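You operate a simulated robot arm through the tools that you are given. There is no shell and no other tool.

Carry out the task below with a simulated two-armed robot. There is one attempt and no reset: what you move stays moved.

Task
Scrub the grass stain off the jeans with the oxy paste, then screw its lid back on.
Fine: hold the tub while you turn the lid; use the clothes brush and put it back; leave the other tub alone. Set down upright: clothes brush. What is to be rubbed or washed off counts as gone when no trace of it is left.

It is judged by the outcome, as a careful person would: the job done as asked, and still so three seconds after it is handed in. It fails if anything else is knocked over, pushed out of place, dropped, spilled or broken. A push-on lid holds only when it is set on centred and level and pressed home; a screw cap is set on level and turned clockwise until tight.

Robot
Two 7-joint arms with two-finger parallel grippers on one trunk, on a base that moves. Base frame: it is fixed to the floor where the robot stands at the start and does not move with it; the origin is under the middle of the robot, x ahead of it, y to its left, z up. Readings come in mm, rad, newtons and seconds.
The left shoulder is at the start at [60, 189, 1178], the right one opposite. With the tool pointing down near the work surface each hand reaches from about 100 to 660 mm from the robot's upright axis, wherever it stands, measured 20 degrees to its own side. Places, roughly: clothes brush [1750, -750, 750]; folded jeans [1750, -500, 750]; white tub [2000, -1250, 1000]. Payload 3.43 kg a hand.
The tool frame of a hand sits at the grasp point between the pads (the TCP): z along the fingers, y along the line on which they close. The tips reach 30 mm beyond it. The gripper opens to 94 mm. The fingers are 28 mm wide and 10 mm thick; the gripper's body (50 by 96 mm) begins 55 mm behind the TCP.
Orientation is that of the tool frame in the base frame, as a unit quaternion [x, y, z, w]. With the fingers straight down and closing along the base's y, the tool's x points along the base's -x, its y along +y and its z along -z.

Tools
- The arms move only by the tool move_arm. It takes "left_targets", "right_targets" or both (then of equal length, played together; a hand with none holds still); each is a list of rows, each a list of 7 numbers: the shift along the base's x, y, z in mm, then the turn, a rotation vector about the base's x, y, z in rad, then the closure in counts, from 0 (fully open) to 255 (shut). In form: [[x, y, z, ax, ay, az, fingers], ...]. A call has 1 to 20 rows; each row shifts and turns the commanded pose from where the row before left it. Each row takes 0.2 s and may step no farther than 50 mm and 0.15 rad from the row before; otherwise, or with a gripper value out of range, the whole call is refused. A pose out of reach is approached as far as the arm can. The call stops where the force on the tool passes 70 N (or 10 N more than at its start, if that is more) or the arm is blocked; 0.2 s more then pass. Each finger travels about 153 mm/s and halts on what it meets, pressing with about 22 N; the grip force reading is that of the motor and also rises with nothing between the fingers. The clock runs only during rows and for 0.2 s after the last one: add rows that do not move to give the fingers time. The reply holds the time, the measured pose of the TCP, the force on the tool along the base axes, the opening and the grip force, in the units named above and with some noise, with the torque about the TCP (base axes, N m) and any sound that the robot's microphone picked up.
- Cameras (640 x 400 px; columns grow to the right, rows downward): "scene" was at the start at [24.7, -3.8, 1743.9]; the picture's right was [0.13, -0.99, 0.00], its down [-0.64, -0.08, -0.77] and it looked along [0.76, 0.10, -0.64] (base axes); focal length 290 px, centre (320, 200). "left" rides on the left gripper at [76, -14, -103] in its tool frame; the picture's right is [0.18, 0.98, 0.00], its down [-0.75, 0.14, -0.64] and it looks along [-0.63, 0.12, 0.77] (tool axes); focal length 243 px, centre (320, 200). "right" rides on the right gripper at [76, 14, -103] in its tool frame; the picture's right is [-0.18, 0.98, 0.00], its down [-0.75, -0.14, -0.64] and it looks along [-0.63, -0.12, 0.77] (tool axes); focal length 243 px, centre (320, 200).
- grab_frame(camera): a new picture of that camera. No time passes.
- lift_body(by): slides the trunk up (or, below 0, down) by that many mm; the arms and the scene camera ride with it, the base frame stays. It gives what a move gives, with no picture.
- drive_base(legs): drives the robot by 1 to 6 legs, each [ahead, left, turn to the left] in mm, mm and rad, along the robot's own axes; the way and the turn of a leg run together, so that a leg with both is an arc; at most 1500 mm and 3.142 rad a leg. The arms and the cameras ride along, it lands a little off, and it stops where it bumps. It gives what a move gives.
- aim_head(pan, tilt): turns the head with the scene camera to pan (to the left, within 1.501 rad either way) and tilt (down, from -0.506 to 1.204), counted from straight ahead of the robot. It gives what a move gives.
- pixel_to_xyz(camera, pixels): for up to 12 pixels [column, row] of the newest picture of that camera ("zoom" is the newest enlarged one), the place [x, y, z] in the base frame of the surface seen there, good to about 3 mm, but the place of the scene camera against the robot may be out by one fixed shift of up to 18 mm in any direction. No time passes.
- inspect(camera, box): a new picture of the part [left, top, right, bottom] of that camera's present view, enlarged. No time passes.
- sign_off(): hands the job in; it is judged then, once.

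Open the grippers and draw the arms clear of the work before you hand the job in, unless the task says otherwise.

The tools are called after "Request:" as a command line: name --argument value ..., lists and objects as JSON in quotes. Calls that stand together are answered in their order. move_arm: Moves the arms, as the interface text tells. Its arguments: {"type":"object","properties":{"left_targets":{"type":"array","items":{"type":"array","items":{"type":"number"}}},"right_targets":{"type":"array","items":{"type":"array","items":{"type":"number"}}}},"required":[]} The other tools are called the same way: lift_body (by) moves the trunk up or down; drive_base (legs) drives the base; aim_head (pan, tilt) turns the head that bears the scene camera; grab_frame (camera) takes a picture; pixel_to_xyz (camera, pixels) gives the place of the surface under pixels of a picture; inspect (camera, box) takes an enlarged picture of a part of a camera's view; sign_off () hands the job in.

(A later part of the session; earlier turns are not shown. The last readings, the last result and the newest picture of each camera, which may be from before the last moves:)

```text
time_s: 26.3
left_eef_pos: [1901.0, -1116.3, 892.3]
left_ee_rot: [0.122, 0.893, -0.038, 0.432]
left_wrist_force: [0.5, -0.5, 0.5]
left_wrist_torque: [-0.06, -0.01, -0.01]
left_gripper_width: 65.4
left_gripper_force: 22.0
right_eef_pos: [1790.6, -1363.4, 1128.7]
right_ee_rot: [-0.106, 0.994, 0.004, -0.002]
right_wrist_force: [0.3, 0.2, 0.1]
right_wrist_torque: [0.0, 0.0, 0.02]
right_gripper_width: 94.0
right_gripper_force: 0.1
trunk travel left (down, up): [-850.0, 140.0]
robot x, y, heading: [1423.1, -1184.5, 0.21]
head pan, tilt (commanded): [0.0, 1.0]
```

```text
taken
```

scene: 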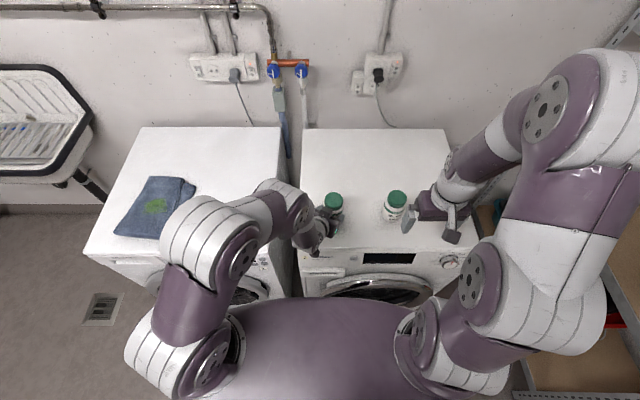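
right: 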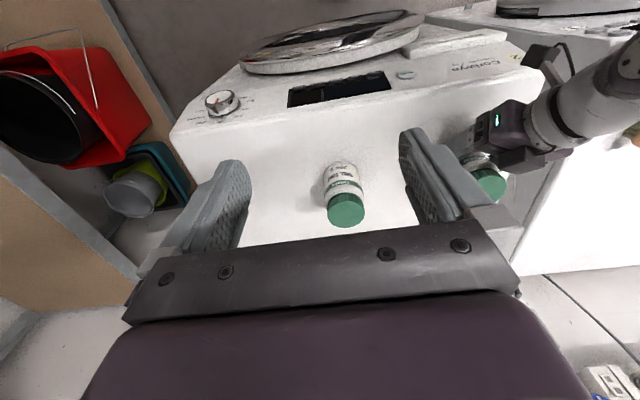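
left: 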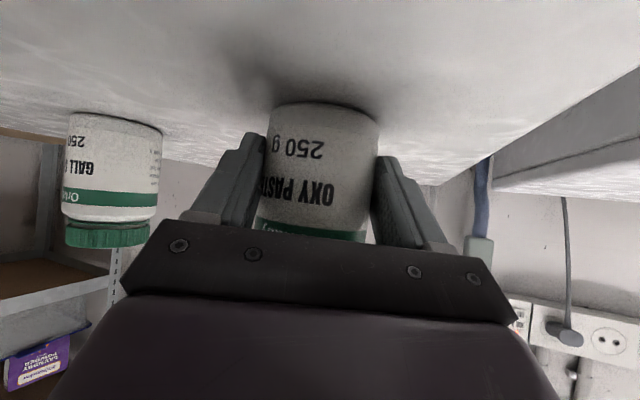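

Row 6 exceeded 50 mm, so nothing moved; I send the same path with smaller vertical steps.

Request:
move_arm --right_targets '[[21, 40, 0, 0, 0, -0.143, 20], [21, 41, 0, 0, 0, -0.143, 43], [21, 40, 0, 0, 0, -0.143, 43], [21, 41, 0, 0, 0, -0.143, 43], [21, 40, -5, 0, 0, -0.143, 43], [22, 41, -10, 0, 0, -0.143, 43], [0, 0, -27, 0, 0, -0.142, 43], [0, 0, -26, 0, 0, 0, 43], [0, 0, 0, 0, 0, 0, 43]]'

Request:
grab_frame --camera "right"

Request:
grab_frame --camera "scene"

```text
time_s: 28.3
left_eef_pos: [1900.3, -1115.8, 892.7]
left_ee_rot: [0.123, 0.893, -0.04, 0.432]
left_wrist_force: [1.5, 0.2, 0.3]
left_wrist_torque: [-0.03, 0.0, 0.04]
left_gripper_width: 65.2
left_gripper_force: 22.2
right_eef_pos: [1918.1, -1122.0, 1058.6]
right_ee_rot: [0.383, 0.924, 0.005, 0.0]
right_wrist_force: [0.0, 0.6, 0.6]
right_wrist_torque: [0.02, -0.01, -0.03]
right_gripper_width: 78.2
right_gripper_force: 0.1
trunk travel left (down, up): [-850.0, 140.0]
robot x, y, heading: [1422.0, -1183.8, 0.212]
head pan, tilt (commanded): [0.0, 1.0]
```

```text
taken
```

right: 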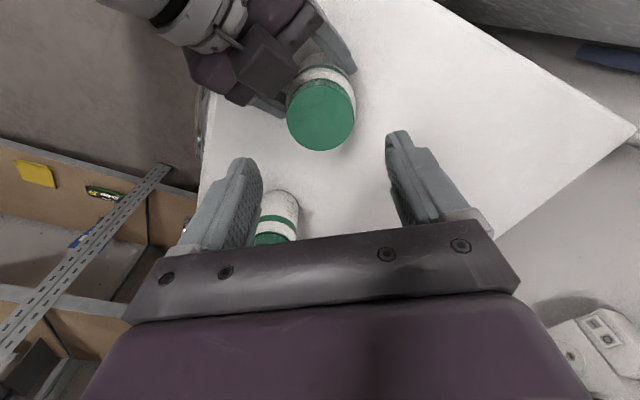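

```text
taken
```

scene: 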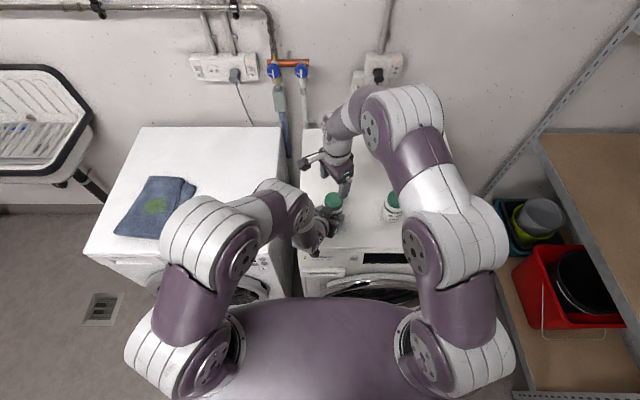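

The right camera sees the lid top at (321,115). I measure its rim to find the centre precisely before descending.

Request:
pixel_to_xyz --camera "right" --pixels '[[321, 115], [290, 115], [352, 115], [321, 88], [321, 145], [300, 95], [342, 95], [300, 138], [342, 138]]'

Request:
inspect --camera "right" --box '[256, 50, 384, 170]'

```text
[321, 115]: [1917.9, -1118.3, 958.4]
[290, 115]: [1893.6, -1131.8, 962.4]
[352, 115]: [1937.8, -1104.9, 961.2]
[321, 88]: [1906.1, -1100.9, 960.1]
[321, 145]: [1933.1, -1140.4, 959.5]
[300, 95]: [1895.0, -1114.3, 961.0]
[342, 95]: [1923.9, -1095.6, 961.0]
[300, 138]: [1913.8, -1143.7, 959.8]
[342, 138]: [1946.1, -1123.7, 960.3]
```

```text
3.33 times, centred on (320, 110) of right
```

zoom: 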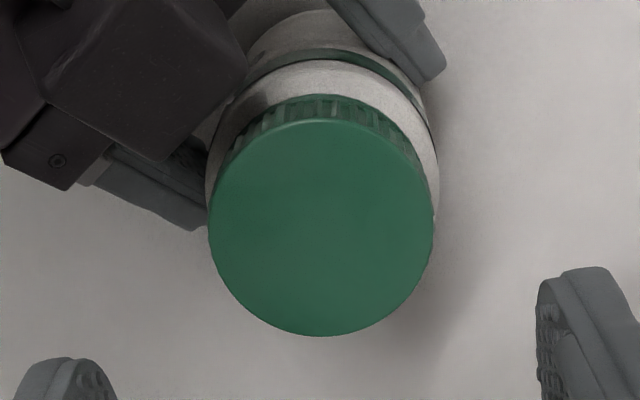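

The lid centre is about (1918.5,-1120.5), diameter ~57; the right TCP is within 2 mm. I descend until the fingertips reach the lid's lower edge (TCP z≈967).

Request:
move_arm --right_targets '[[0.4, 1.5, -25, 0, 0, 0, 43], [0, 0, -25, 0, 0, 0, 43], [0, 0, -25, 0, 0, 0, 43], [0, 0, -16, 0, 0, 0, 43], [0, 0, 0, 0, 0, 0, 43]]'

Request:
grab_frame --camera "right"

Request:
grab_frame --camera "left"

```text
time_s: 29.5
left_eef_pos: [1899.7, -1116.3, 892.0]
left_ee_rot: [0.123, 0.892, -0.038, 0.433]
left_wrist_force: [0.4, -0.5, -0.4]
left_wrist_torque: [-0.1, -0.02, 0.0]
left_gripper_width: 65.5
left_gripper_force: 22.1
right_eef_pos: [1919.4, -1119.0, 967.1]
right_ee_rot: [0.382, 0.924, 0.004, 0.0]
right_wrist_force: [0.0, -0.2, 0.6]
right_wrist_torque: [0.03, 0.01, -0.01]
right_gripper_width: 78.2
right_gripper_force: 0.1
trunk travel left (down, up): [-850.0, 140.0]
robot x, y, heading: [1426.4, -1185.5, 0.21]
head pan, tilt (commanded): [0.0, 1.0]
```

```text
taken
```

right: 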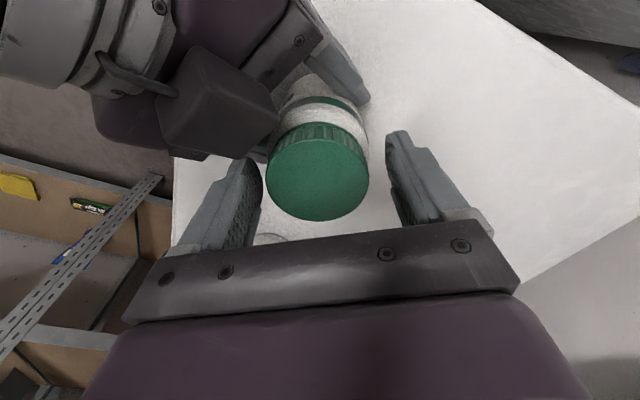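

```text
taken
```

left: 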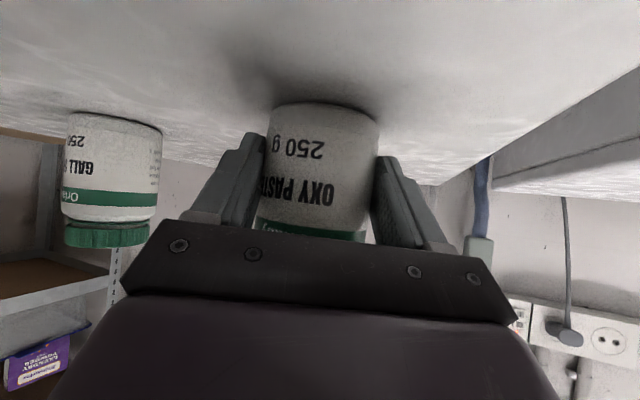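

The lid sits between the right fingers; nothing touches. I close the right gripper on the lid and watch forces.

Request:
move_arm --right_targets '[[0, 0, 0, 0, 0, 0, 80], [0, 0, 0, 0, 0, 0, 110], [0, 0, 0, 0, 0, 0, 200], [0, 0, 0, 0, 0, 0, 200]]'

Request:
grab_frame --camera "right"

```text
time_s: 30.5
left_eef_pos: [1900.3, -1116.4, 892.7]
left_ee_rot: [0.123, 0.893, -0.039, 0.432]
left_wrist_force: [7.7, 11.8, -1.5]
left_wrist_torque: [-0.76, 0.55, 0.32]
left_gripper_width: 65.7
left_gripper_force: 22.1
right_eef_pos: [1918.9, -1119.7, 966.7]
right_ee_rot: [0.382, 0.924, 0.003, -0.001]
right_wrist_force: [-7.7, -11.8, 4.1]
right_wrist_torque: [-0.14, 0.1, -0.06]
right_gripper_width: 57.5
right_gripper_force: 22.4
trunk travel left (down, up): [-850.0, 140.0]
robot x, y, heading: [1420.6, -1182.1, 0.204]
head pan, tilt (commanded): [0.0, 1.0]
```

```text
taken
```

right: 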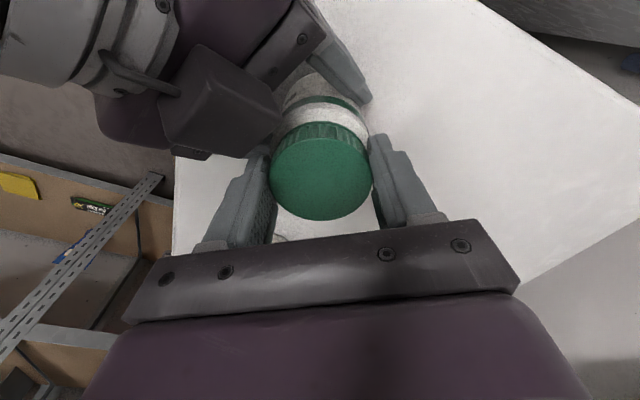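

There's a small side push of ~14 N along the closing line; I shift 1 mm to relieve it and start turning the lid counter-clockwise by 1.2 rad.

Request:
move_arm --right_targets '[[-0.8, -1.0, 0, 0, 0, 0, 200], [0, 0, 0, 0, 0, 0.12, 200], [0, 0, 0.1, 0, 0, 0.12, 200], [0, 0, 0.1, 0, 0, 0.12, 200], [0, 0, 0.1, 0, 0, 0.12, 200]]'

Request:
grab_frame --camera "right"

Request:
grab_frame --camera "left"

```text
time_s: 31.7
left_eef_pos: [1900.3, -1115.7, 892.1]
left_ee_rot: [0.124, 0.893, -0.039, 0.432]
left_wrist_force: [1.8, 21.5, 1.5]
left_wrist_torque: [-0.94, 0.18, 0.41]
left_gripper_width: 66.2
left_gripper_force: 22.2
right_eef_pos: [1917.3, -1118.5, 968.5]
right_ee_rot: [0.15, 0.989, 0.003, -0.002]
right_wrist_force: [-1.4, -20.7, -4.2]
right_wrist_torque: [-0.71, -0.06, -0.11]
right_gripper_width: 57.3
right_gripper_force: 21.9
trunk travel left (down, up): [-850.0, 140.0]
robot x, y, heading: [1421.2, -1182.8, 0.212]
head pan, tilt (commanded): [0.0, 1.0]
```

```text
taken
```

right: 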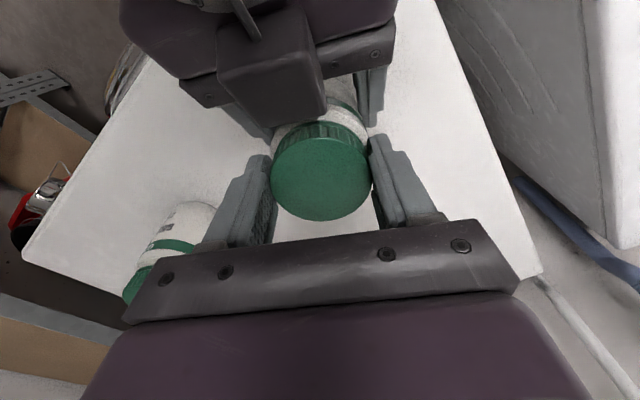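

```text
taken
```

left: 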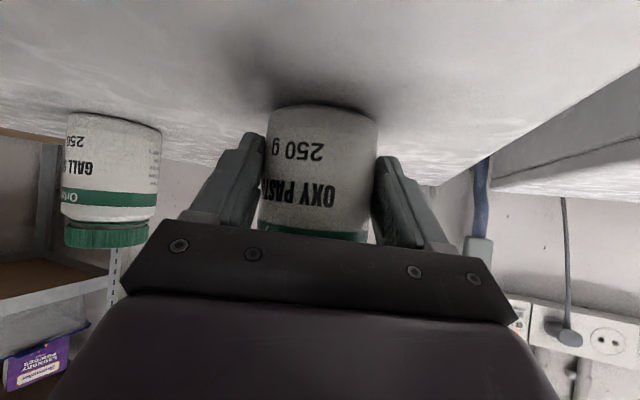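

The hand turned 0.48 rad with the tub held still (label unchanged); a 20 N sideways push along +y remains, so I shift the right hand 2 mm in -y and continue the turn.

Request:
move_arm --right_targets '[[0, -2.0, 0.1, 0, 0, 0.12, 200], [0, 0, 0.1, 0, 0, 0.12, 200], [0, 0, 0.1, 0, 0, 0.12, 200], [0, 0, 0.1, 0, 0, 0.12, 200], [0, 0, 0.1, 0, 0, 0.12, 200], [0, 0, 0.1, 0, 0, 0.12, 200]]'

Request:
grab_frame --camera "right"

Request:
grab_frame --camera "left"

```text
time_s: 33.1
left_eef_pos: [1901.2, -1115.4, 892.2]
left_ee_rot: [0.122, 0.893, -0.038, 0.432]
left_wrist_force: [1.6, 19.9, 4.7]
left_wrist_torque: [-0.85, -0.14, 0.38]
left_gripper_width: 66.4
left_gripper_force: 22.2
right_eef_pos: [1917.6, -1121.8, 970.5]
right_ee_rot: [-0.207, 0.978, 0.004, -0.002]
right_wrist_force: [-1.2, -20.1, -8.1]
right_wrist_torque: [-0.69, 0.14, -0.1]
right_gripper_width: 57.0
right_gripper_force: 21.7
trunk travel left (down, up): [-850.0, 140.0]
robot x, y, heading: [1422.1, -1186.4, 0.212]
head pan, tilt (commanded): [0.0, 1.0]
```

```text
taken
```

right: 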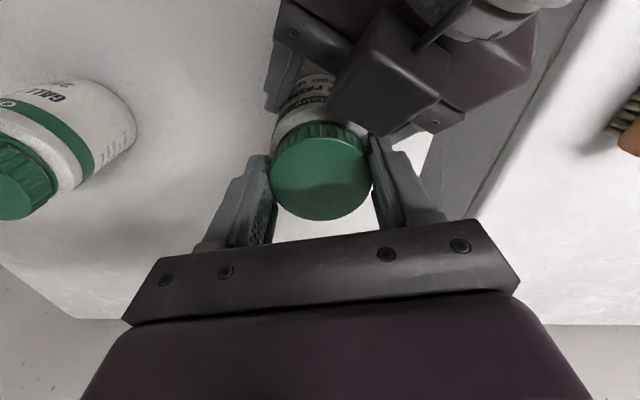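

```text
taken
```

left: 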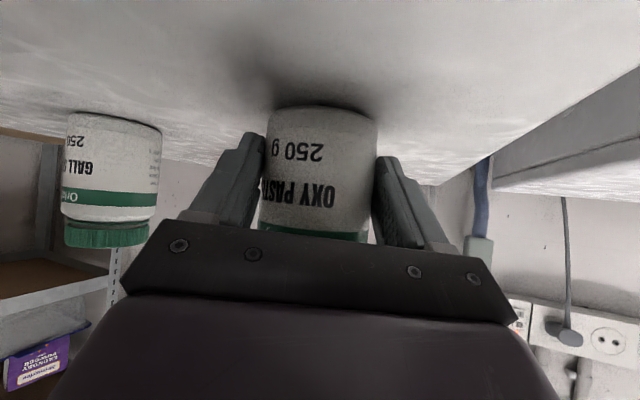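

The first 1.2 rad stroke is done and the left hand's block is now close to my right finger, so I open the right fingers to 78 mm and turn back clockwise for another grip.

Request:
move_arm --right_targets '[[0, 0, 0, 0, 0, 0, 43], [0, 0, 0, 0, 0, 0, 43]]'

Request:
grab_frame --camera "right"

```text
time_s: 33.7
left_eef_pos: [1900.2, -1116.8, 892.5]
left_ee_rot: [0.123, 0.893, -0.038, 0.431]
left_wrist_force: [0.6, -0.4, 0.4]
left_wrist_torque: [0.03, 0.03, 0.02]
left_gripper_width: 65.3
left_gripper_force: 22.4
right_eef_pos: [1918.6, -1121.4, 969.4]
right_ee_rot: [-0.208, 0.978, 0.003, -0.002]
right_wrist_force: [-0.8, 1.0, -0.3]
right_wrist_torque: [0.0, 0.03, 0.0]
right_gripper_width: 77.9
right_gripper_force: 0.1
trunk travel left (down, up): [-850.0, 140.0]
robot x, y, heading: [1422.1, -1181.5, 0.207]
head pan, tilt (commanded): [0.0, 1.0]
```

```text
taken
```

right: 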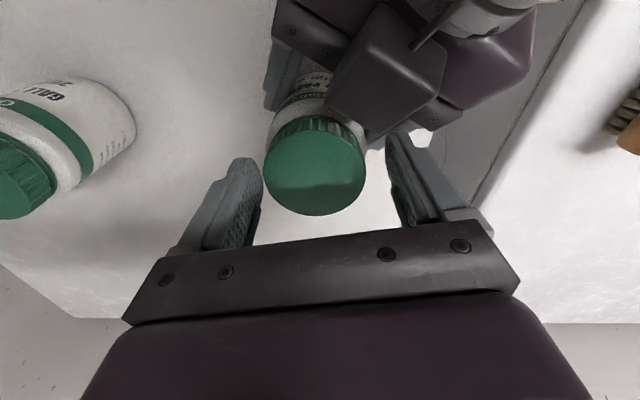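

All forces are back to zero and the lid looks slightly left of the finger middle, at (315,172). I measure the lid rim for its centre and height after the first stroke.

Request:
pixel_to_xyz --camera "right" --pixels '[[315, 172], [270, 172], [360, 172], [315, 135], [315, 210], [285, 145], [345, 145], [285, 200], [345, 200]]'

Request:
inspect --camera "right" --box '[230, 100, 400, 230]'

```text
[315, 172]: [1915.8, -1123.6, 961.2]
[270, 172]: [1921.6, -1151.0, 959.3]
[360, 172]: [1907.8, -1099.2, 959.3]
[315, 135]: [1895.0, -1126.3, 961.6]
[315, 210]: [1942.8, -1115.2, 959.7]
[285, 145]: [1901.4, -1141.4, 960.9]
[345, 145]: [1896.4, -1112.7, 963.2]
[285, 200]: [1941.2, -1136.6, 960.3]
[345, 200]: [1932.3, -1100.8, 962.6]
```

```text
3.08 times, centred on (315, 165) of right
```

zoom: 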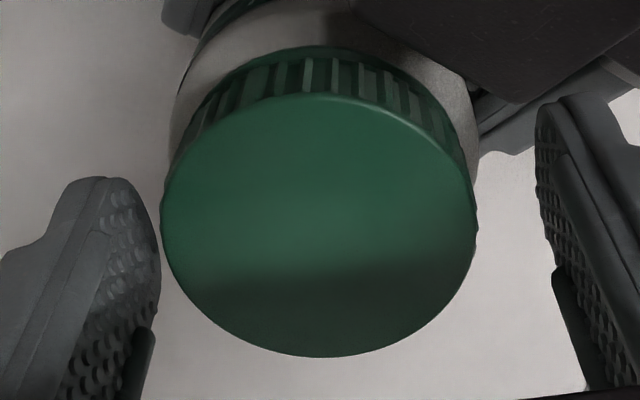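

From camera geometry the lid axis is near (1916.4,-1124), about 3 mm off my TCP. I recentre and turn the open hand back by 1.2 rad, then close again.

Request:
move_arm --right_targets '[[-2.2, -2.6, 0, 0, 0, -0.15, 43], [0, 0, 0, 0, 0, -0.15, 43], [0, 0, -1, 0, 0, -0.15, 43], [0, 0, 0, 0, 0, -0.15, 43], [0, 0, 0, 0, 0, -0.15, 43], [0, 0, 0, 0, 0, -0.15, 43], [0, 0, 0, 0, 0, -0.15, 43], [0, 0, 0, 0, 0, -0.15, 43], [0, 0, 0, 0, 0, 0, 80], [0, 0, 0, 0, 0, 0, 110], [0, 0, 0, 0, 0, 0, 200], [0, 0, 0, 0, 0, 0, 200]]'

Request:
grab_frame --camera "right"

```text
time_s: 36.3
left_eef_pos: [1900.5, -1117.4, 892.4]
left_ee_rot: [0.124, 0.893, -0.039, 0.431]
left_wrist_force: [-13.0, -17.9, 0.8]
left_wrist_torque: [0.43, -0.55, -0.42]
left_gripper_width: 65.2
left_gripper_force: 22.5
right_eef_pos: [1914.7, -1121.9, 969.4]
right_ee_rot: [0.382, 0.924, 0.005, 0.001]
right_wrist_force: [13.0, 16.2, -2.7]
right_wrist_torque: [0.77, -0.42, 0.05]
right_gripper_width: 55.8
right_gripper_force: 21.9
trunk travel left (down, up): [-850.0, 140.0]
robot x, y, heading: [1418.7, -1181.5, 0.212]
head pan, tilt (commanded): [0.0, 1.0]
```

```text
taken
```

right: 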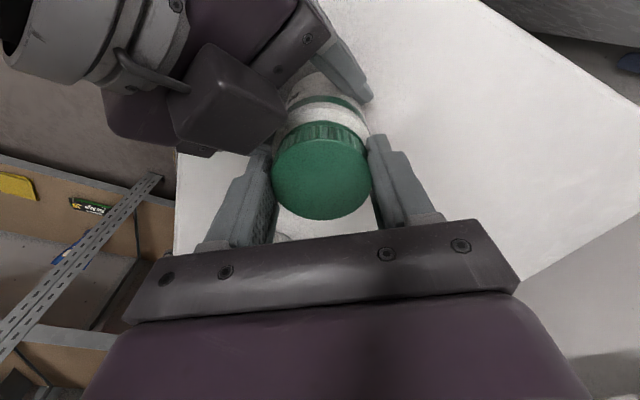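

Now the side push is ~20 N the other way; combining both strokes the lid axis in right-hand readings is about (1920,-1123.6). I open, shift by (5.3,-1.7), and close again.

Request:
move_arm --right_targets '[[0, 0, 0, 0, 0, 0, 43], [0, 0, 0, 0, 0, 0, 43], [5.3, -1.7, -1.5, 0, 0, 0, 43], [0, 0, 0, 0, 0, 0, 80], [0, 0, 0, 0, 0, 0, 110], [0, 0, 0, 0, 0, 0, 200], [0, 0, 0, 0, 0, 0, 200]]'

```text
time_s: 37.9
left_eef_pos: [1900.8, -1116.2, 891.9]
left_ee_rot: [0.123, 0.893, -0.039, 0.431]
left_wrist_force: [-3.9, -4.1, -0.2]
left_wrist_torque: [-0.16, 0.21, 0.05]
left_gripper_width: 65.3
left_gripper_force: 22.0
right_eef_pos: [1921.1, -1124.4, 968.7]
right_ee_rot: [0.382, 0.924, 0.004, 0.001]
right_wrist_force: [3.9, 3.8, 2.9]
right_wrist_torque: [0.39, -0.48, -0.14]
right_gripper_width: 56.2
right_gripper_force: 21.6
trunk travel left (down, up): [-850.0, 140.0]
robot x, y, heading: [1422.7, -1185.2, 0.211]
head pan, tilt (commanded): [0.0, 1.0]
```

The side force is now only ~5 N. I turn the lid counter-clockwise another 1.2 rad.

Request:
move_arm --right_targets '[[0, 0, 0.1, 0, 0, 0.12, 200], [0, 0, 0.1, 0, 0, 0.12, 200], [0, 0, 0.1, 0, 0, 0.12, 200], [0, 0, 0.1, 0, 0, 0.12, 200], [0, 0, 0.1, 0, 0, 0.12, 200], [0, 0, 0.1, 0, 0, 0.12, 200], [0, 0, 0.1, 0, 0, 0.12, 200], [0, 0, 0.1, 0, 0, 0.12, 200], [0, 0, 0.1, 0, 0, 0.12, 200], [0, 0, 0.1, 0, 0, 0.12, 200]]'

Request:
grab_frame --camera "left"

Request:
grab_frame --camera "right"

```text
time_s: 40.1
left_eef_pos: [1900.5, -1117.4, 893.0]
left_ee_rot: [0.125, 0.893, -0.039, 0.431]
left_wrist_force: [-5.8, -24.5, -10.2]
left_wrist_torque: [0.7, -0.06, -0.25]
left_gripper_width: 65.6
left_gripper_force: 22.0
right_eef_pos: [1920.2, -1124.6, 968.6]
right_ee_rot: [-0.21, 0.978, 0.004, -0.001]
right_wrist_force: [8.1, 24.0, 14.3]
right_wrist_torque: [1.12, -0.33, -0.24]
right_gripper_width: 56.1
right_gripper_force: 22.0
trunk travel left (down, up): [-850.0, 140.0]
robot x, y, heading: [1422.1, -1182.9, 0.208]
head pan, tilt (commanded): [0.0, 1.0]
```

```text
taken
```

left: 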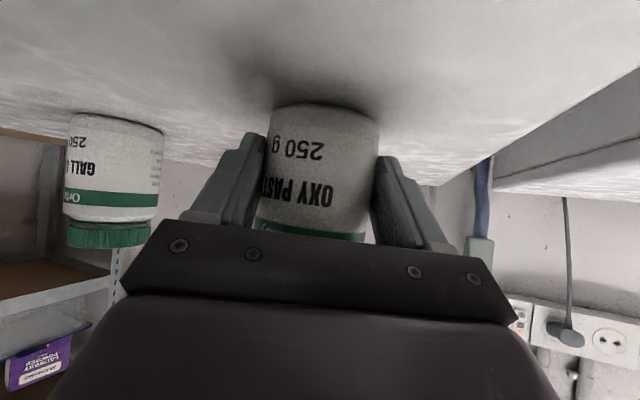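

```text
taken
```

right: 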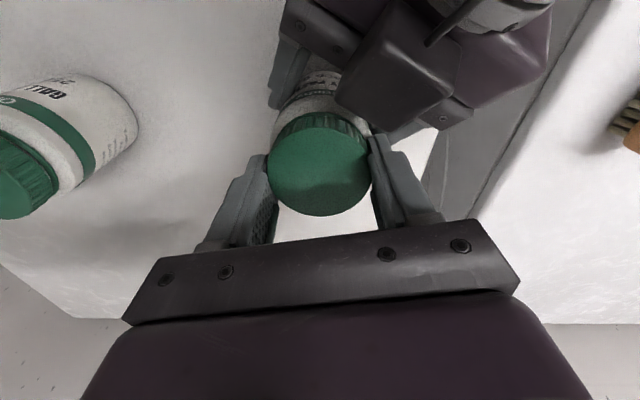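

The lid now pushes my hand up by ~14 N, so it is rising on its thread. I open, and take a close look at the lid's height and the gap below it.

Request:
move_arm --right_targets '[[0, 0, 0, 0, 0, 0, 43], [0, 0, 0, 0, 0, 0, 43]]'

Request:
inspect --camera "right" --box '[230, 100, 400, 230]'

Request:
pixel_to_xyz --camera "zoom" --pixels '[[320, 225], [250, 225], [400, 225], [320, 150], [320, 300], [270, 170], [380, 170]]'

```text
time_s: 40.7
left_eef_pos: [1901.5, -1116.8, 893.2]
left_ee_rot: [0.122, 0.892, -0.039, 0.433]
left_wrist_force: [0.3, 0.0, -0.6]
left_wrist_torque: [0.03, 0.06, -0.04]
left_gripper_width: 65.6
left_gripper_force: 21.6
right_eef_pos: [1918.8, -1126.4, 966.2]
right_ee_rot: [-0.208, 0.978, 0.002, -0.004]
right_wrist_force: [0.2, -0.5, -0.2]
right_wrist_torque: [0.01, 0.01, 0.04]
right_gripper_width: 78.2
right_gripper_force: 0.0
trunk travel left (down, up): [-850.0, 140.0]
robot x, y, heading: [1422.1, -1182.0, 0.203]
head pan, tilt (commanded): [0.0, 1.0]
```

```text
3.08 times, centred on (315, 165) of right
```

zoom: 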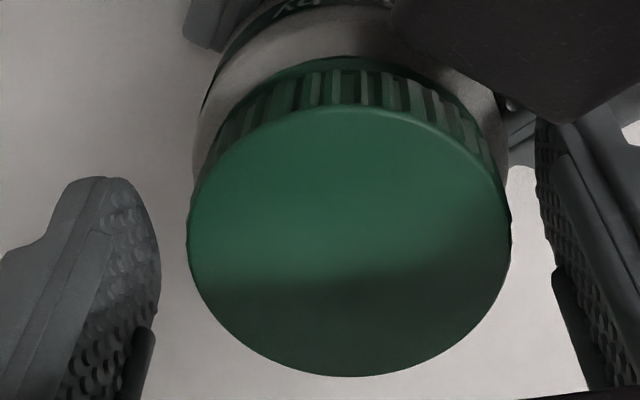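

```text
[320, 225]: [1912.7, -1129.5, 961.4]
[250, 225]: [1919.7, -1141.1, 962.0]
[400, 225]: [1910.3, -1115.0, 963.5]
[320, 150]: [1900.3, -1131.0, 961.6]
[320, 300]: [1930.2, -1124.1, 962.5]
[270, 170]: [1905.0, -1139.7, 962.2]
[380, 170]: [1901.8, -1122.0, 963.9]
```

The lid top has risen to z≈962.5 (from ~960), so it is unscrewing. I recentre, raise 2 mm, turn back 1.2 rad open, and grip again.

Request:
move_arm --right_targets '[[-1.5, 2.2, 1, 0, 0, -0.15, 43], [0, 0, 1, 0, 0, -0.15, 43], [0, 0, 0, 0, 0, -0.15, 43], [0, 0, 0, 0, 0, -0.15, 43], [0, 0, 0, 0, 0, -0.15, 43], [0, 0, 0, 0, 0, -0.15, 43], [0, 0, 0, 0, 0, -0.15, 43], [0, 0, 0, 0, 0, -0.15, 43], [0, 0, 0, 0, 0, 0, 80], [0, 0, 0, 0, 0, 0, 110], [0, 0, 0, 0, 0, 0, 200], [0, 0, 0, 0, 0, 0, 200]]'

```text
time_s: 43.3
left_eef_pos: [1900.9, -1116.5, 892.5]
left_ee_rot: [0.123, 0.893, -0.039, 0.432]
left_wrist_force: [2.1, 1.2, -0.4]
left_wrist_torque: [-0.21, 0.2, 0.05]
left_gripper_width: 65.2
left_gripper_force: 22.6
right_eef_pos: [1918.7, -1122.7, 969.4]
right_ee_rot: [0.381, 0.925, 0.003, -0.001]
right_wrist_force: [-1.0, -1.2, 0.6]
right_wrist_torque: [0.04, -0.05, 0.03]
right_gripper_width: 57.1
right_gripper_force: 22.5
trunk travel left (down, up): [-850.0, 140.0]
robot x, y, heading: [1424.9, -1180.6, 0.212]
head pan, tilt (commanded): [0.0, 1.0]
```

Nicely centred now (side force ~2 N). I turn another 1.2 rad counter-clockwise with a slight rise.

Request:
move_arm --right_targets '[[0, 0, 0.1, 0, 0, 0.12, 200], [0, 0, 0.1, 0, 0, 0.12, 200], [0, 0, 0.1, 0, 0, 0.12, 200], [0, 0, 0.1, 0, 0, 0.12, 200], [0, 0, 0.1, 0, 0, 0.12, 200], [0, 0, 0.1, 0, 0, 0.12, 200], [0, 0, 0.1, 0, 0, 0.12, 200], [0, 0, 0.1, 0, 0, 0.12, 200], [0, 0, 0.1, 0, 0, 0.12, 200], [0, 0, 0.1, 0, 0, 0.12, 200]]'

Request:
grab_frame --camera "right"

```text
time_s: 45.5
left_eef_pos: [1901.1, -1115.1, 891.6]
left_ee_rot: [0.123, 0.893, -0.039, 0.431]
left_wrist_force: [0.0, 12.1, 1.4]
left_wrist_torque: [-0.64, 0.12, 0.24]
left_gripper_width: 65.5
left_gripper_force: 22.2
right_eef_pos: [1917.7, -1123.9, 971.3]
right_ee_rot: [-0.209, 0.978, 0.004, -0.002]
right_wrist_force: [0.5, -11.1, -2.1]
right_wrist_torque: [-0.29, -0.17, -0.04]
right_gripper_width: 57.1
right_gripper_force: 22.1
trunk travel left (down, up): [-850.0, 140.0]
robot x, y, heading: [1422.2, -1182.2, 0.208]
head pan, tilt (commanded): [0.0, 1.0]
```

```text
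taken
```

right: 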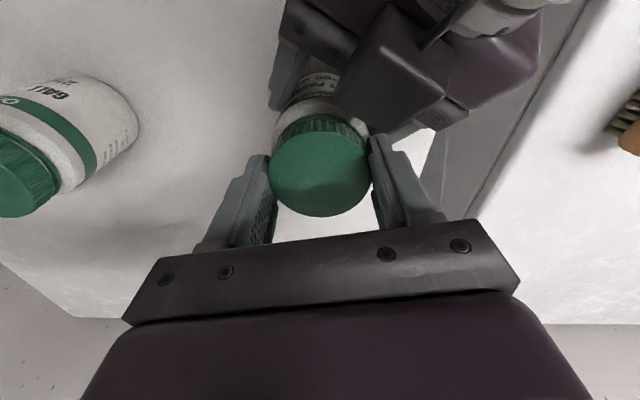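

After 3.6 rad in total, I test whether the lid is free by lifting 3 mm gently and reading the vertical force.

Request:
move_arm --right_targets '[[0, 0, 1, 0, 0, 0, 200], [0, 0, 1, 0, 0, 0, 200], [0, 0, 1, 0, 0, 0, 200]]'

Request:
inspect --camera "right" --box '[230, 80, 400, 230]'

```text
time_s: 46.3
left_eef_pos: [1902.2, -1117.0, 893.3]
left_ee_rot: [0.123, 0.892, -0.039, 0.434]
left_wrist_force: [-7.3, 6.6, 17.3]
left_wrist_torque: [-0.6, -0.51, 0.07]
left_gripper_width: 65.5
left_gripper_force: 22.1
right_eef_pos: [1919.9, -1123.0, 974.0]
right_ee_rot: [-0.208, 0.978, 0.003, -0.003]
right_wrist_force: [6.5, -6.6, -20.2]
right_wrist_torque: [-0.03, -0.33, -0.01]
right_gripper_width: 57.0
right_gripper_force: 22.3
trunk travel left (down, up): [-850.0, 140.0]
robot x, y, heading: [1425.3, -1187.0, 0.207]
head pan, tilt (commanded): [0.0, 1.0]
```

```text
2.67 times, centred on (315, 155) of right
```

zoom: 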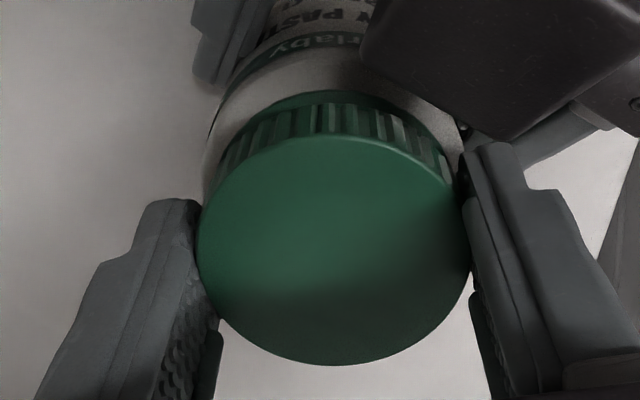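

Pulling gives 20 N of hold-back, so it is still on the thread. I do another full ratchet cycle: open, lower 2.5 mm, turn back 1.2, close, and turn forward 1.2.

Request:
move_arm --right_targets '[[0, 0, 0, 0, 0, 0, 43], [0, -0.6, -1.5, 0, 0, -0.15, 43], [0, 0, -1, 0, 0, -0.15, 43], [0, 0, 0, 0, 0, -0.15, 43], [0, 0, 0, 0, 0, -0.15, 43], [0, 0, 0, 0, 0, -0.15, 43], [0, 0, 0, 0, 0, -0.15, 43], [0, 0, 0, 0, 0, -0.15, 43], [0, 0, 0, 0, 0, -0.15, 43], [0, 0, 0, 0, 0, 0, 110], [0, 0, 0, 0, 0, 0, 200], [0, 0, 0.1, 0, 0, 0.15, 200], [0, 0, 0.1, 0, 0, 0.15, 200], [0, 0, 0.1, 0, 0, 0.15, 200], [0, 0, 0.1, 0, 0, 0.15, 200], [0, 0, 0.1, 0, 0, 0.15, 200], [0, 0, 0.1, 0, 0, 0.15, 200], [0, 0, 0.1, 0, 0, 0.15, 200], [0, 0, 0.1, 0, 0, 0.15, 200], [0, 0, 0, 0, 0, 0, 200]]'

Request:
inspect --camera "right" --box '[230, 80, 400, 230]'

```text
time_s: 50.5
left_eef_pos: [1900.7, -1116.1, 892.5]
left_ee_rot: [0.123, 0.893, -0.039, 0.432]
left_wrist_force: [0.3, -0.5, -3.9]
left_wrist_torque: [0.02, 0.06, 0.0]
left_gripper_width: 65.6
left_gripper_force: 22.3
right_eef_pos: [1918.7, -1123.4, 971.1]
right_ee_rot: [-0.21, 0.978, 0.004, -0.003]
right_wrist_force: [-0.5, 0.9, 1.1]
right_wrist_torque: [-0.04, 0.01, 0.02]
right_gripper_width: 57.3
right_gripper_force: 22.2
trunk travel left (down, up): [-850.0, 140.0]
robot x, y, heading: [1422.7, -1179.4, 0.206]
head pan, tilt (commanded): [0.0, 1.0]
```

```text
2.67 times, centred on (315, 155) of right
```

zoom: 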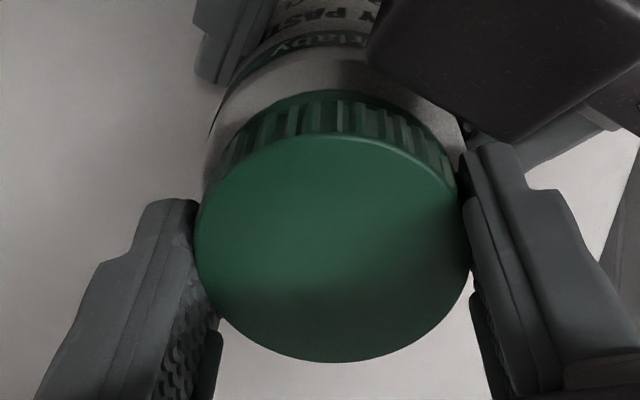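

Forces are near zero now, which suggests the thread has let go. I lift gently 5 mm and check the force.

Request:
move_arm --right_targets '[[0, 0, 1.5, 0, 0, 0, 200], [0, 0, 1.5, 0, 0, 0, 200], [0, 0, 2, 0, 0, 0, 200]]'

Request:
inspect --camera "right" --box '[230, 80, 400, 230]'

```text
time_s: 51.3
left_eef_pos: [1900.6, -1117.0, 891.8]
left_ee_rot: [0.123, 0.893, -0.038, 0.432]
left_wrist_force: [0.3, 1.1, -2.8]
left_wrist_torque: [0.01, 0.05, 0.0]
left_gripper_width: 65.5
left_gripper_force: 22.2
right_eef_pos: [1919.2, -1123.7, 976.5]
right_ee_rot: [-0.208, 0.978, 0.003, -0.002]
right_wrist_force: [0.4, 1.1, -0.1]
right_wrist_torque: [0.01, -0.01, -0.01]
right_gripper_width: 56.9
right_gripper_force: 22.5
trunk travel left (down, up): [-850.0, 140.0]
robot x, y, heading: [1421.1, -1183.6, 0.206]
head pan, tilt (commanded): [0.0, 1.0]
```

```text
2.67 times, centred on (315, 155) of right
```

zoom: 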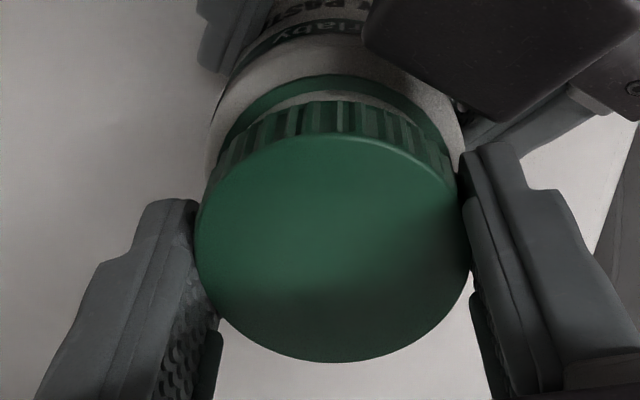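

The gap between cap and neck ring is visible: the lid is free. I lift it another 90 mm straight up and look into the open tub.

Request:
move_arm --right_targets '[[0, 0, 10, 0, 0, 0, 200], [0, 0, 20, 0, 0, 0, 200], [0, 0, 30, 0, 0, 0, 200], [0, 0, 30, 0, 0, 0, 200], [0, 0, 0, 0, 0, 0, 200]]'

Request:
grab_frame --camera "right"

Request:
grab_frame --camera "scene"

```text
time_s: 52.5
left_eef_pos: [1901.9, -1114.6, 891.9]
left_ee_rot: [0.123, 0.893, -0.039, 0.432]
left_wrist_force: [-0.2, -0.2, -3.0]
left_wrist_torque: [0.02, 0.04, -0.01]
left_gripper_width: 65.3
left_gripper_force: 23.0
right_eef_pos: [1917.9, -1124.0, 1063.8]
right_ee_rot: [-0.208, 0.978, 0.003, -0.003]
right_wrist_force: [0.5, 0.6, 0.3]
right_wrist_torque: [-0.01, 0.0, -0.02]
right_gripper_width: 56.5
right_gripper_force: 22.6
trunk travel left (down, up): [-850.0, 140.0]
robot x, y, heading: [1425.2, -1180.2, 0.206]
head pan, tilt (commanded): [0.0, 1.0]
```

```text
taken
```

right: 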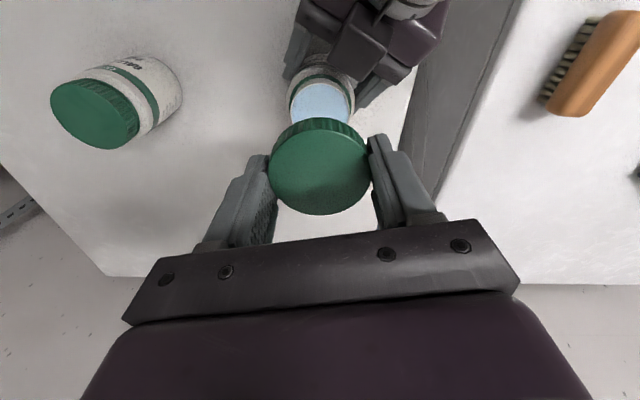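

```text
taken
```

scene: 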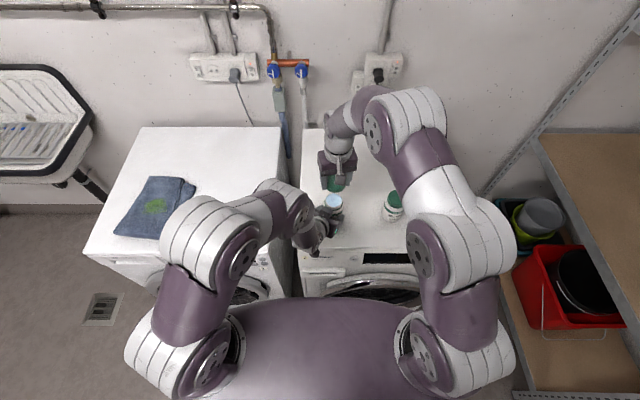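

The lid is off and light-blue paste is seen near the rim at (322,102). I measure the paste level and the brush's shape from this view.

Request:
inspect --camera "right" --box '[270, 50, 380, 130]'

Request:
pixel_to_xyz --camera "zoom" --pixels '[[300, 280], [250, 300], [370, 300], [300, 230], [240, 260], [395, 240], [250, 200], [300, 190]]'

Request:
inspect --camera "right" --box '[512, 0, 640, 130]'

Request:
pixel_to_xyz --camera "right" --pixels '[[560, 75], [550, 95], [570, 108], [575, 60], [610, 20], [632, 20], [590, 90], [605, 60], [548, 105], [583, 112], [585, 40], [540, 110]]'

```text
5.00 times, centred on (325, 90) of right
```

zoom: 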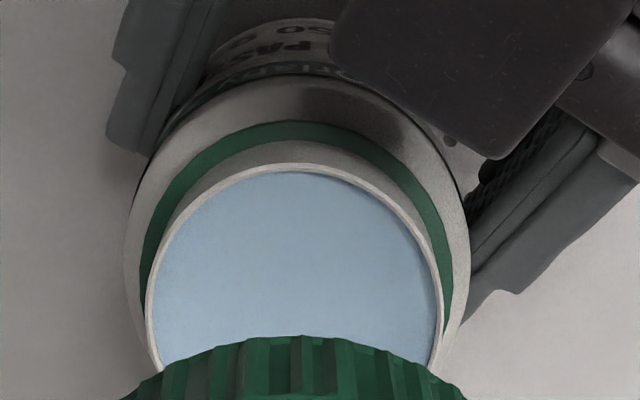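

```text
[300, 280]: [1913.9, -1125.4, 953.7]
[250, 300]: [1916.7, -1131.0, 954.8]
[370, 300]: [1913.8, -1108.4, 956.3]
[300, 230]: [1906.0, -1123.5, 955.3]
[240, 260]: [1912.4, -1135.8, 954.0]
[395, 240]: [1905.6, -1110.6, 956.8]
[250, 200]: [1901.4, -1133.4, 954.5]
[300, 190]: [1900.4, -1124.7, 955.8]
```

```text
3.08 times, centred on (576, 65) of right
```

zoom: 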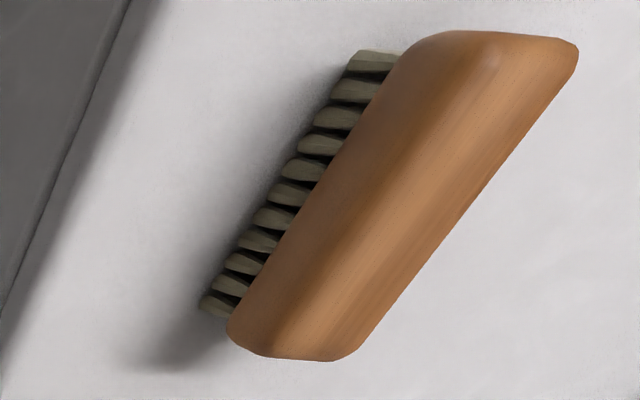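

```text
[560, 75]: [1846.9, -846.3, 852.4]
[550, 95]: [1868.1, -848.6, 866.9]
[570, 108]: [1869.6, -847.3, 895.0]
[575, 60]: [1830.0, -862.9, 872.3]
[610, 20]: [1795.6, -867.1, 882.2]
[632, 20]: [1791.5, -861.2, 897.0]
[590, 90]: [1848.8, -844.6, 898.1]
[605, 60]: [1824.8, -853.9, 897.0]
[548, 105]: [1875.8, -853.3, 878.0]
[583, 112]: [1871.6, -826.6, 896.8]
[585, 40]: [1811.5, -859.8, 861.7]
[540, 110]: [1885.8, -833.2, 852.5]
```

Paste stands nearly at the rim (z≈955), so the end of the brush can be dipped. I keep the lid in the right hand and park it to the right at a safe height, then open the left fingers from the tub.

Request:
move_arm --right_targets '[[0, 0, 20, 0, 0, 0, 200], [-15, -30, 10, 0, 0, 0, 200], [-25, -35, 10, 0, 0, 0, 200], [-25, -35, 5, 0, 0, 0, 200], [-25, -35, 0, 0, 0, 0, 200], [-25, -35, 0, 0, 0, 0, 200], [-10, -35, 0, 0, 0, 0, 200], [0, 0, 0, 0, 0, 0, 200]]' --left_targets '[[0, 0, 0, 0, 0, 0, 200], [0, 0, 0, 0, 0, 0, 200], [0, 0, 0, 0, 0, 0, 200], [0, 0, 0, 0, 0, 0, 200], [0, 0, 0, 0, 0, 0, 200], [0, 0, 0, 0, 0, 0, 120], [0, 0, 0, 0, 0, 0, 50], [0, 0, 0, 0, 0, 0, 0]]'

Request:
grab_frame --camera "left"

Request:
grab_frame --camera "right"

```text
time_s: 54.3
left_eef_pos: [1900.5, -1116.6, 892.3]
left_ee_rot: [0.124, 0.892, -0.04, 0.432]
left_wrist_force: [-0.6, -0.2, -0.3]
left_wrist_torque: [0.01, 0.02, -0.01]
left_gripper_width: 94.3
left_gripper_force: 0.0
right_eef_pos: [1794.8, -1326.3, 1112.9]
right_ee_rot: [-0.209, 0.978, 0.003, -0.003]
right_wrist_force: [0.1, -0.6, 0.1]
right_wrist_torque: [-0.03, 0.0, 0.02]
right_gripper_width: 57.0
right_gripper_force: 22.2
trunk travel left (down, up): [-850.0, 140.0]
robot x, y, heading: [1419.1, -1180.5, 0.203]
head pan, tilt (commanded): [0.0, 1.0]
```

```text
taken
```

left: 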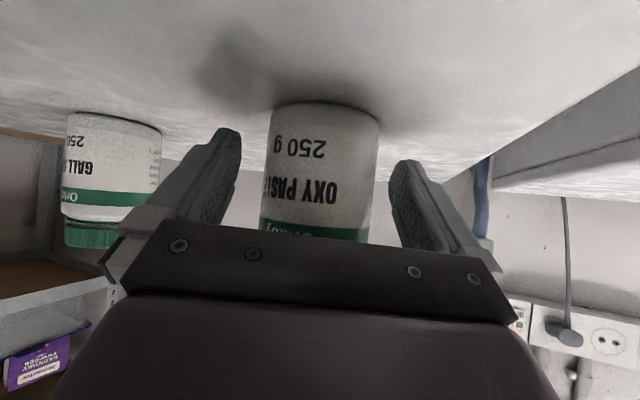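

```text
taken
```

right: 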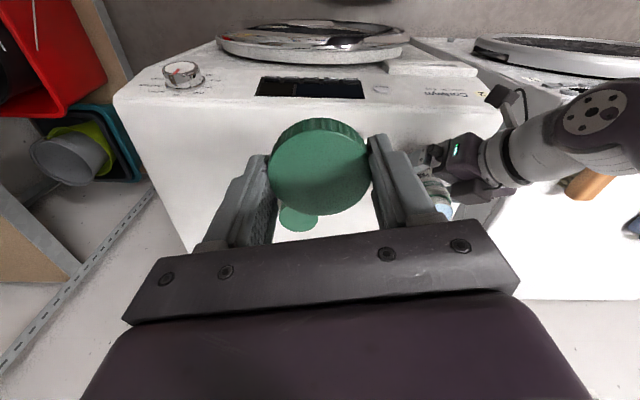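

The tub stands free between the open fingers and the lid is parked. I withdraw the left hand along its fingers, then bring it upright and over to above the brush.

Request:
move_arm --left_targets '[[-28.9, 6.8, 23.8, 0, 0, 0, 0], [-28.9, 6.8, 23.8, 0, 0, 0, 0], [-28.9, 6.8, 23.8, 0, 0, 0, 0], [-28.9, 6.8, 23.8, 0, 0, 0, 0], [0, 40, 15, 0.034, 0.145, 0, 0], [5, 40, 15, 0.034, 0.145, 0, 0], [5, 40, 10, 0.034, 0.145, 0, 0], [5, 40, 10, 0.034, 0.145, 0, 0], [5, 40, 5, 0.034, 0.145, 0, 0], [5, 40, 5, 0.034, 0.145, 0, 0], [10, 0, 0, 0, 0, 0.147, 0], [10, 0, 0, 0, 0, 0.147, 0], [0, 0, 0, 0, 0, 0.147, 0], [0, 0, 0, 0, 0, 0, 0]]'

Request:
grab_frame --camera "left"

Request:
grab_frame --camera "scene"

```text
time_s: 57.3
left_eef_pos: [1771.2, -895.9, 1021.8]
left_ee_rot: [-0.082, 0.996, -0.006, 0.04]
left_wrist_force: [-0.3, -0.5, 0.5]
left_wrist_torque: [-0.01, -0.02, 0.0]
left_gripper_width: 93.9
left_gripper_force: 0.0
left hand out of reach, approached as far as the arm can: row 9, 10, 11, 12
right_eef_pos: [1792.6, -1327.6, 1113.2]
right_ee_rot: [-0.209, 0.978, 0.004, -0.002]
right_wrist_force: [0.1, -0.5, -0.8]
right_wrist_torque: [0.01, -0.02, 0.02]
right_gripper_width: 56.8
right_gripper_force: 22.1
trunk travel left (down, up): [-850.0, 140.0]
robot x, y, heading: [1423.4, -1183.2, 0.209]
head pan, tilt (commanded): [0.0, 1.0]
```

```text
taken
```

left: 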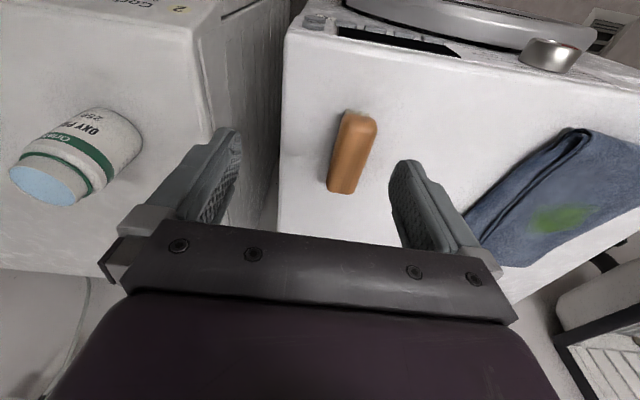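

```text
taken
```

scene: 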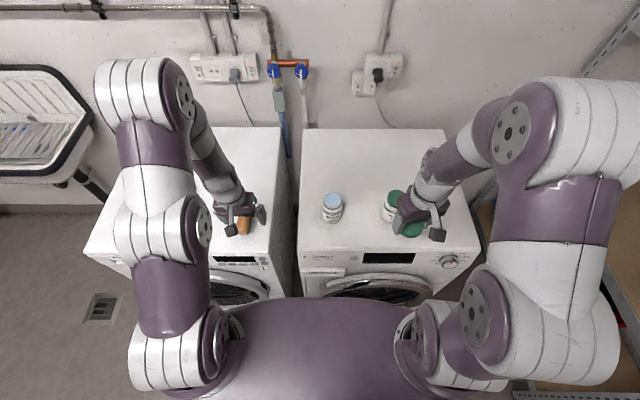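

The left hand is back upright above washer 1, tilted by 0.08 rad. I measure the brush from the left camera at about (352,152), then correct the tilt.

Request:
inspect --camera "left" --box '[300, 90, 410, 210]'

Request:
pixel_to_xyz --camera "left" --pixels '[[352, 152], [358, 118], [345, 188], [333, 175], [340, 140], [372, 130], [360, 175], [347, 118], [370, 118], [330, 190], [356, 190], [352, 135]]'

```text
3.33 times, centred on (355, 150) of left
```

zoom: 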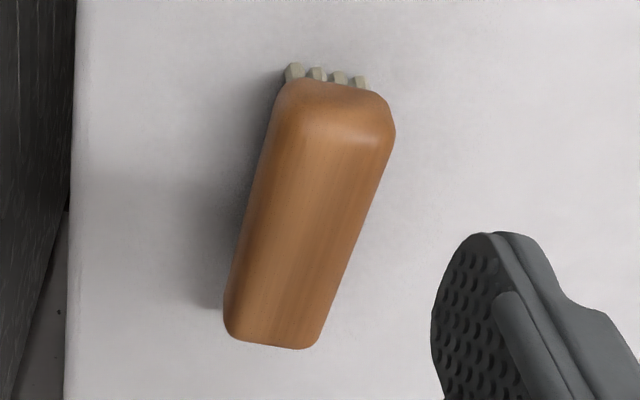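

```text
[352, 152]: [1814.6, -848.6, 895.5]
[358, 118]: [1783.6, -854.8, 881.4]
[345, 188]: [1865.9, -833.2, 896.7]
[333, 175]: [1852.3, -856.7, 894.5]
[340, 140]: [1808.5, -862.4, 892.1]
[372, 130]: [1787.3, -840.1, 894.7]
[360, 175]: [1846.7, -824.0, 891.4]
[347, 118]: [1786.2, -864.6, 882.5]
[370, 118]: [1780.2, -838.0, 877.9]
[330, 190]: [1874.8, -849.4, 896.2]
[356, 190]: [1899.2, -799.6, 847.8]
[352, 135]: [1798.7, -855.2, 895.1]
```

The brush spans about x 1782–1875 with centre (1829,-845), ~31 mm wide, top z 896, lying along azimuth ~0.2. I level the hand and move over its centre.

Request:
move_arm --left_targets '[[20, 17, 0, -0.016, 0.078, 0.045, 0], [20, 17, 0, 0, 0, 0, 0], [18, 17, 0, 0, 0, 0, 0], [0, 0, -20, 0, 0, 0, 0], [0, 0, 0, 0, 0, 0, 0]]'

Request:
grab_frame --camera "left"

```text
time_s: 58.5
left_eef_pos: [1816.9, -841.1, 1000.9]
left_ee_rot: [-0.103, 0.986, 0.081, 0.107]
left_wrist_force: [-0.3, -0.4, 0.2]
left_wrist_torque: [-0.03, -0.05, 0.0]
left_gripper_width: 94.0
left_gripper_force: 0.0
left hand out of reach, approached as far as the arm can: row 1, 2, 3
right_eef_pos: [1794.2, -1327.6, 1114.1]
right_ee_rot: [-0.208, 0.978, 0.003, -0.002]
right_wrist_force: [0.5, 0.1, 0.3]
right_wrist_torque: [-0.03, 0.02, 0.01]
right_gripper_width: 56.9
right_gripper_force: 22.5
trunk travel left (down, up): [-850.0, 140.0]
robot x, y, heading: [1422.1, -1182.7, 0.203]
head pan, tilt (commanded): [0.0, 1.0]
```

```text
taken
```

left: 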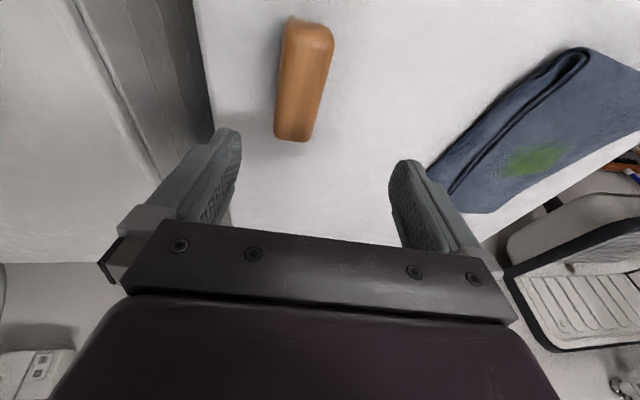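

The arm ran into a reach limit and the hand tilted by 0.27 rad. I raise it back towards the starting posture (z≈1133) and undo the tilt to see if it recovers a straight-down pose.

Request:
move_arm --left_targets '[[-5, -17, 33, -0.046, 0.049, 0, 0], [-5, -18, 33, -0.046, 0.049, 0, 0], [-5, -17, 33, -0.046, 0.049, 0, 0], [-5, -18, 33, -0.046, 0.049, 0, 0], [0, 0, 0, 0, 0, 0, 0]]'

Request:
grab_frame --camera "scene"

```text
time_s: 59.7
left_eef_pos: [1801.0, -906.0, 1123.6]
left_ee_rot: [-0.104, 0.995, -0.002, 0.0]
left_wrist_force: [0.5, 0.3, -0.4]
left_wrist_torque: [-0.01, 0.03, 0.0]
left_gripper_width: 94.0
left_gripper_force: 0.0
left hand out of reach, approached as far as the arm can: row 1
right_eef_pos: [1793.4, -1326.1, 1112.6]
right_ee_rot: [-0.207, 0.978, 0.003, -0.003]
right_wrist_force: [-0.8, -0.8, -0.1]
right_wrist_torque: [0.02, -0.01, 0.0]
right_gripper_width: 56.7
right_gripper_force: 21.9
trunk travel left (down, up): [-850.0, 140.0]
robot x, y, heading: [1422.7, -1184.9, 0.214]
head pan, tilt (commanded): [0.0, 1.0]
```

```text
taken
```

scene: 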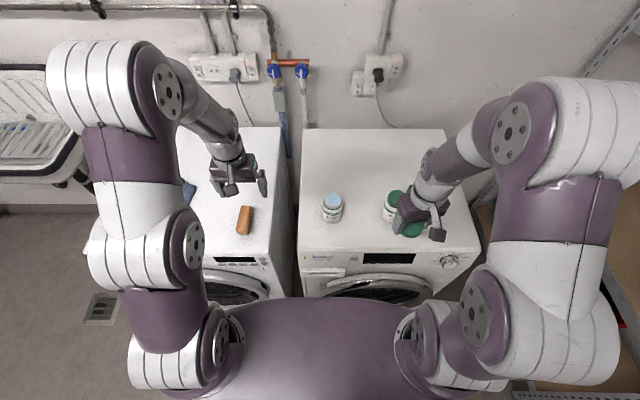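

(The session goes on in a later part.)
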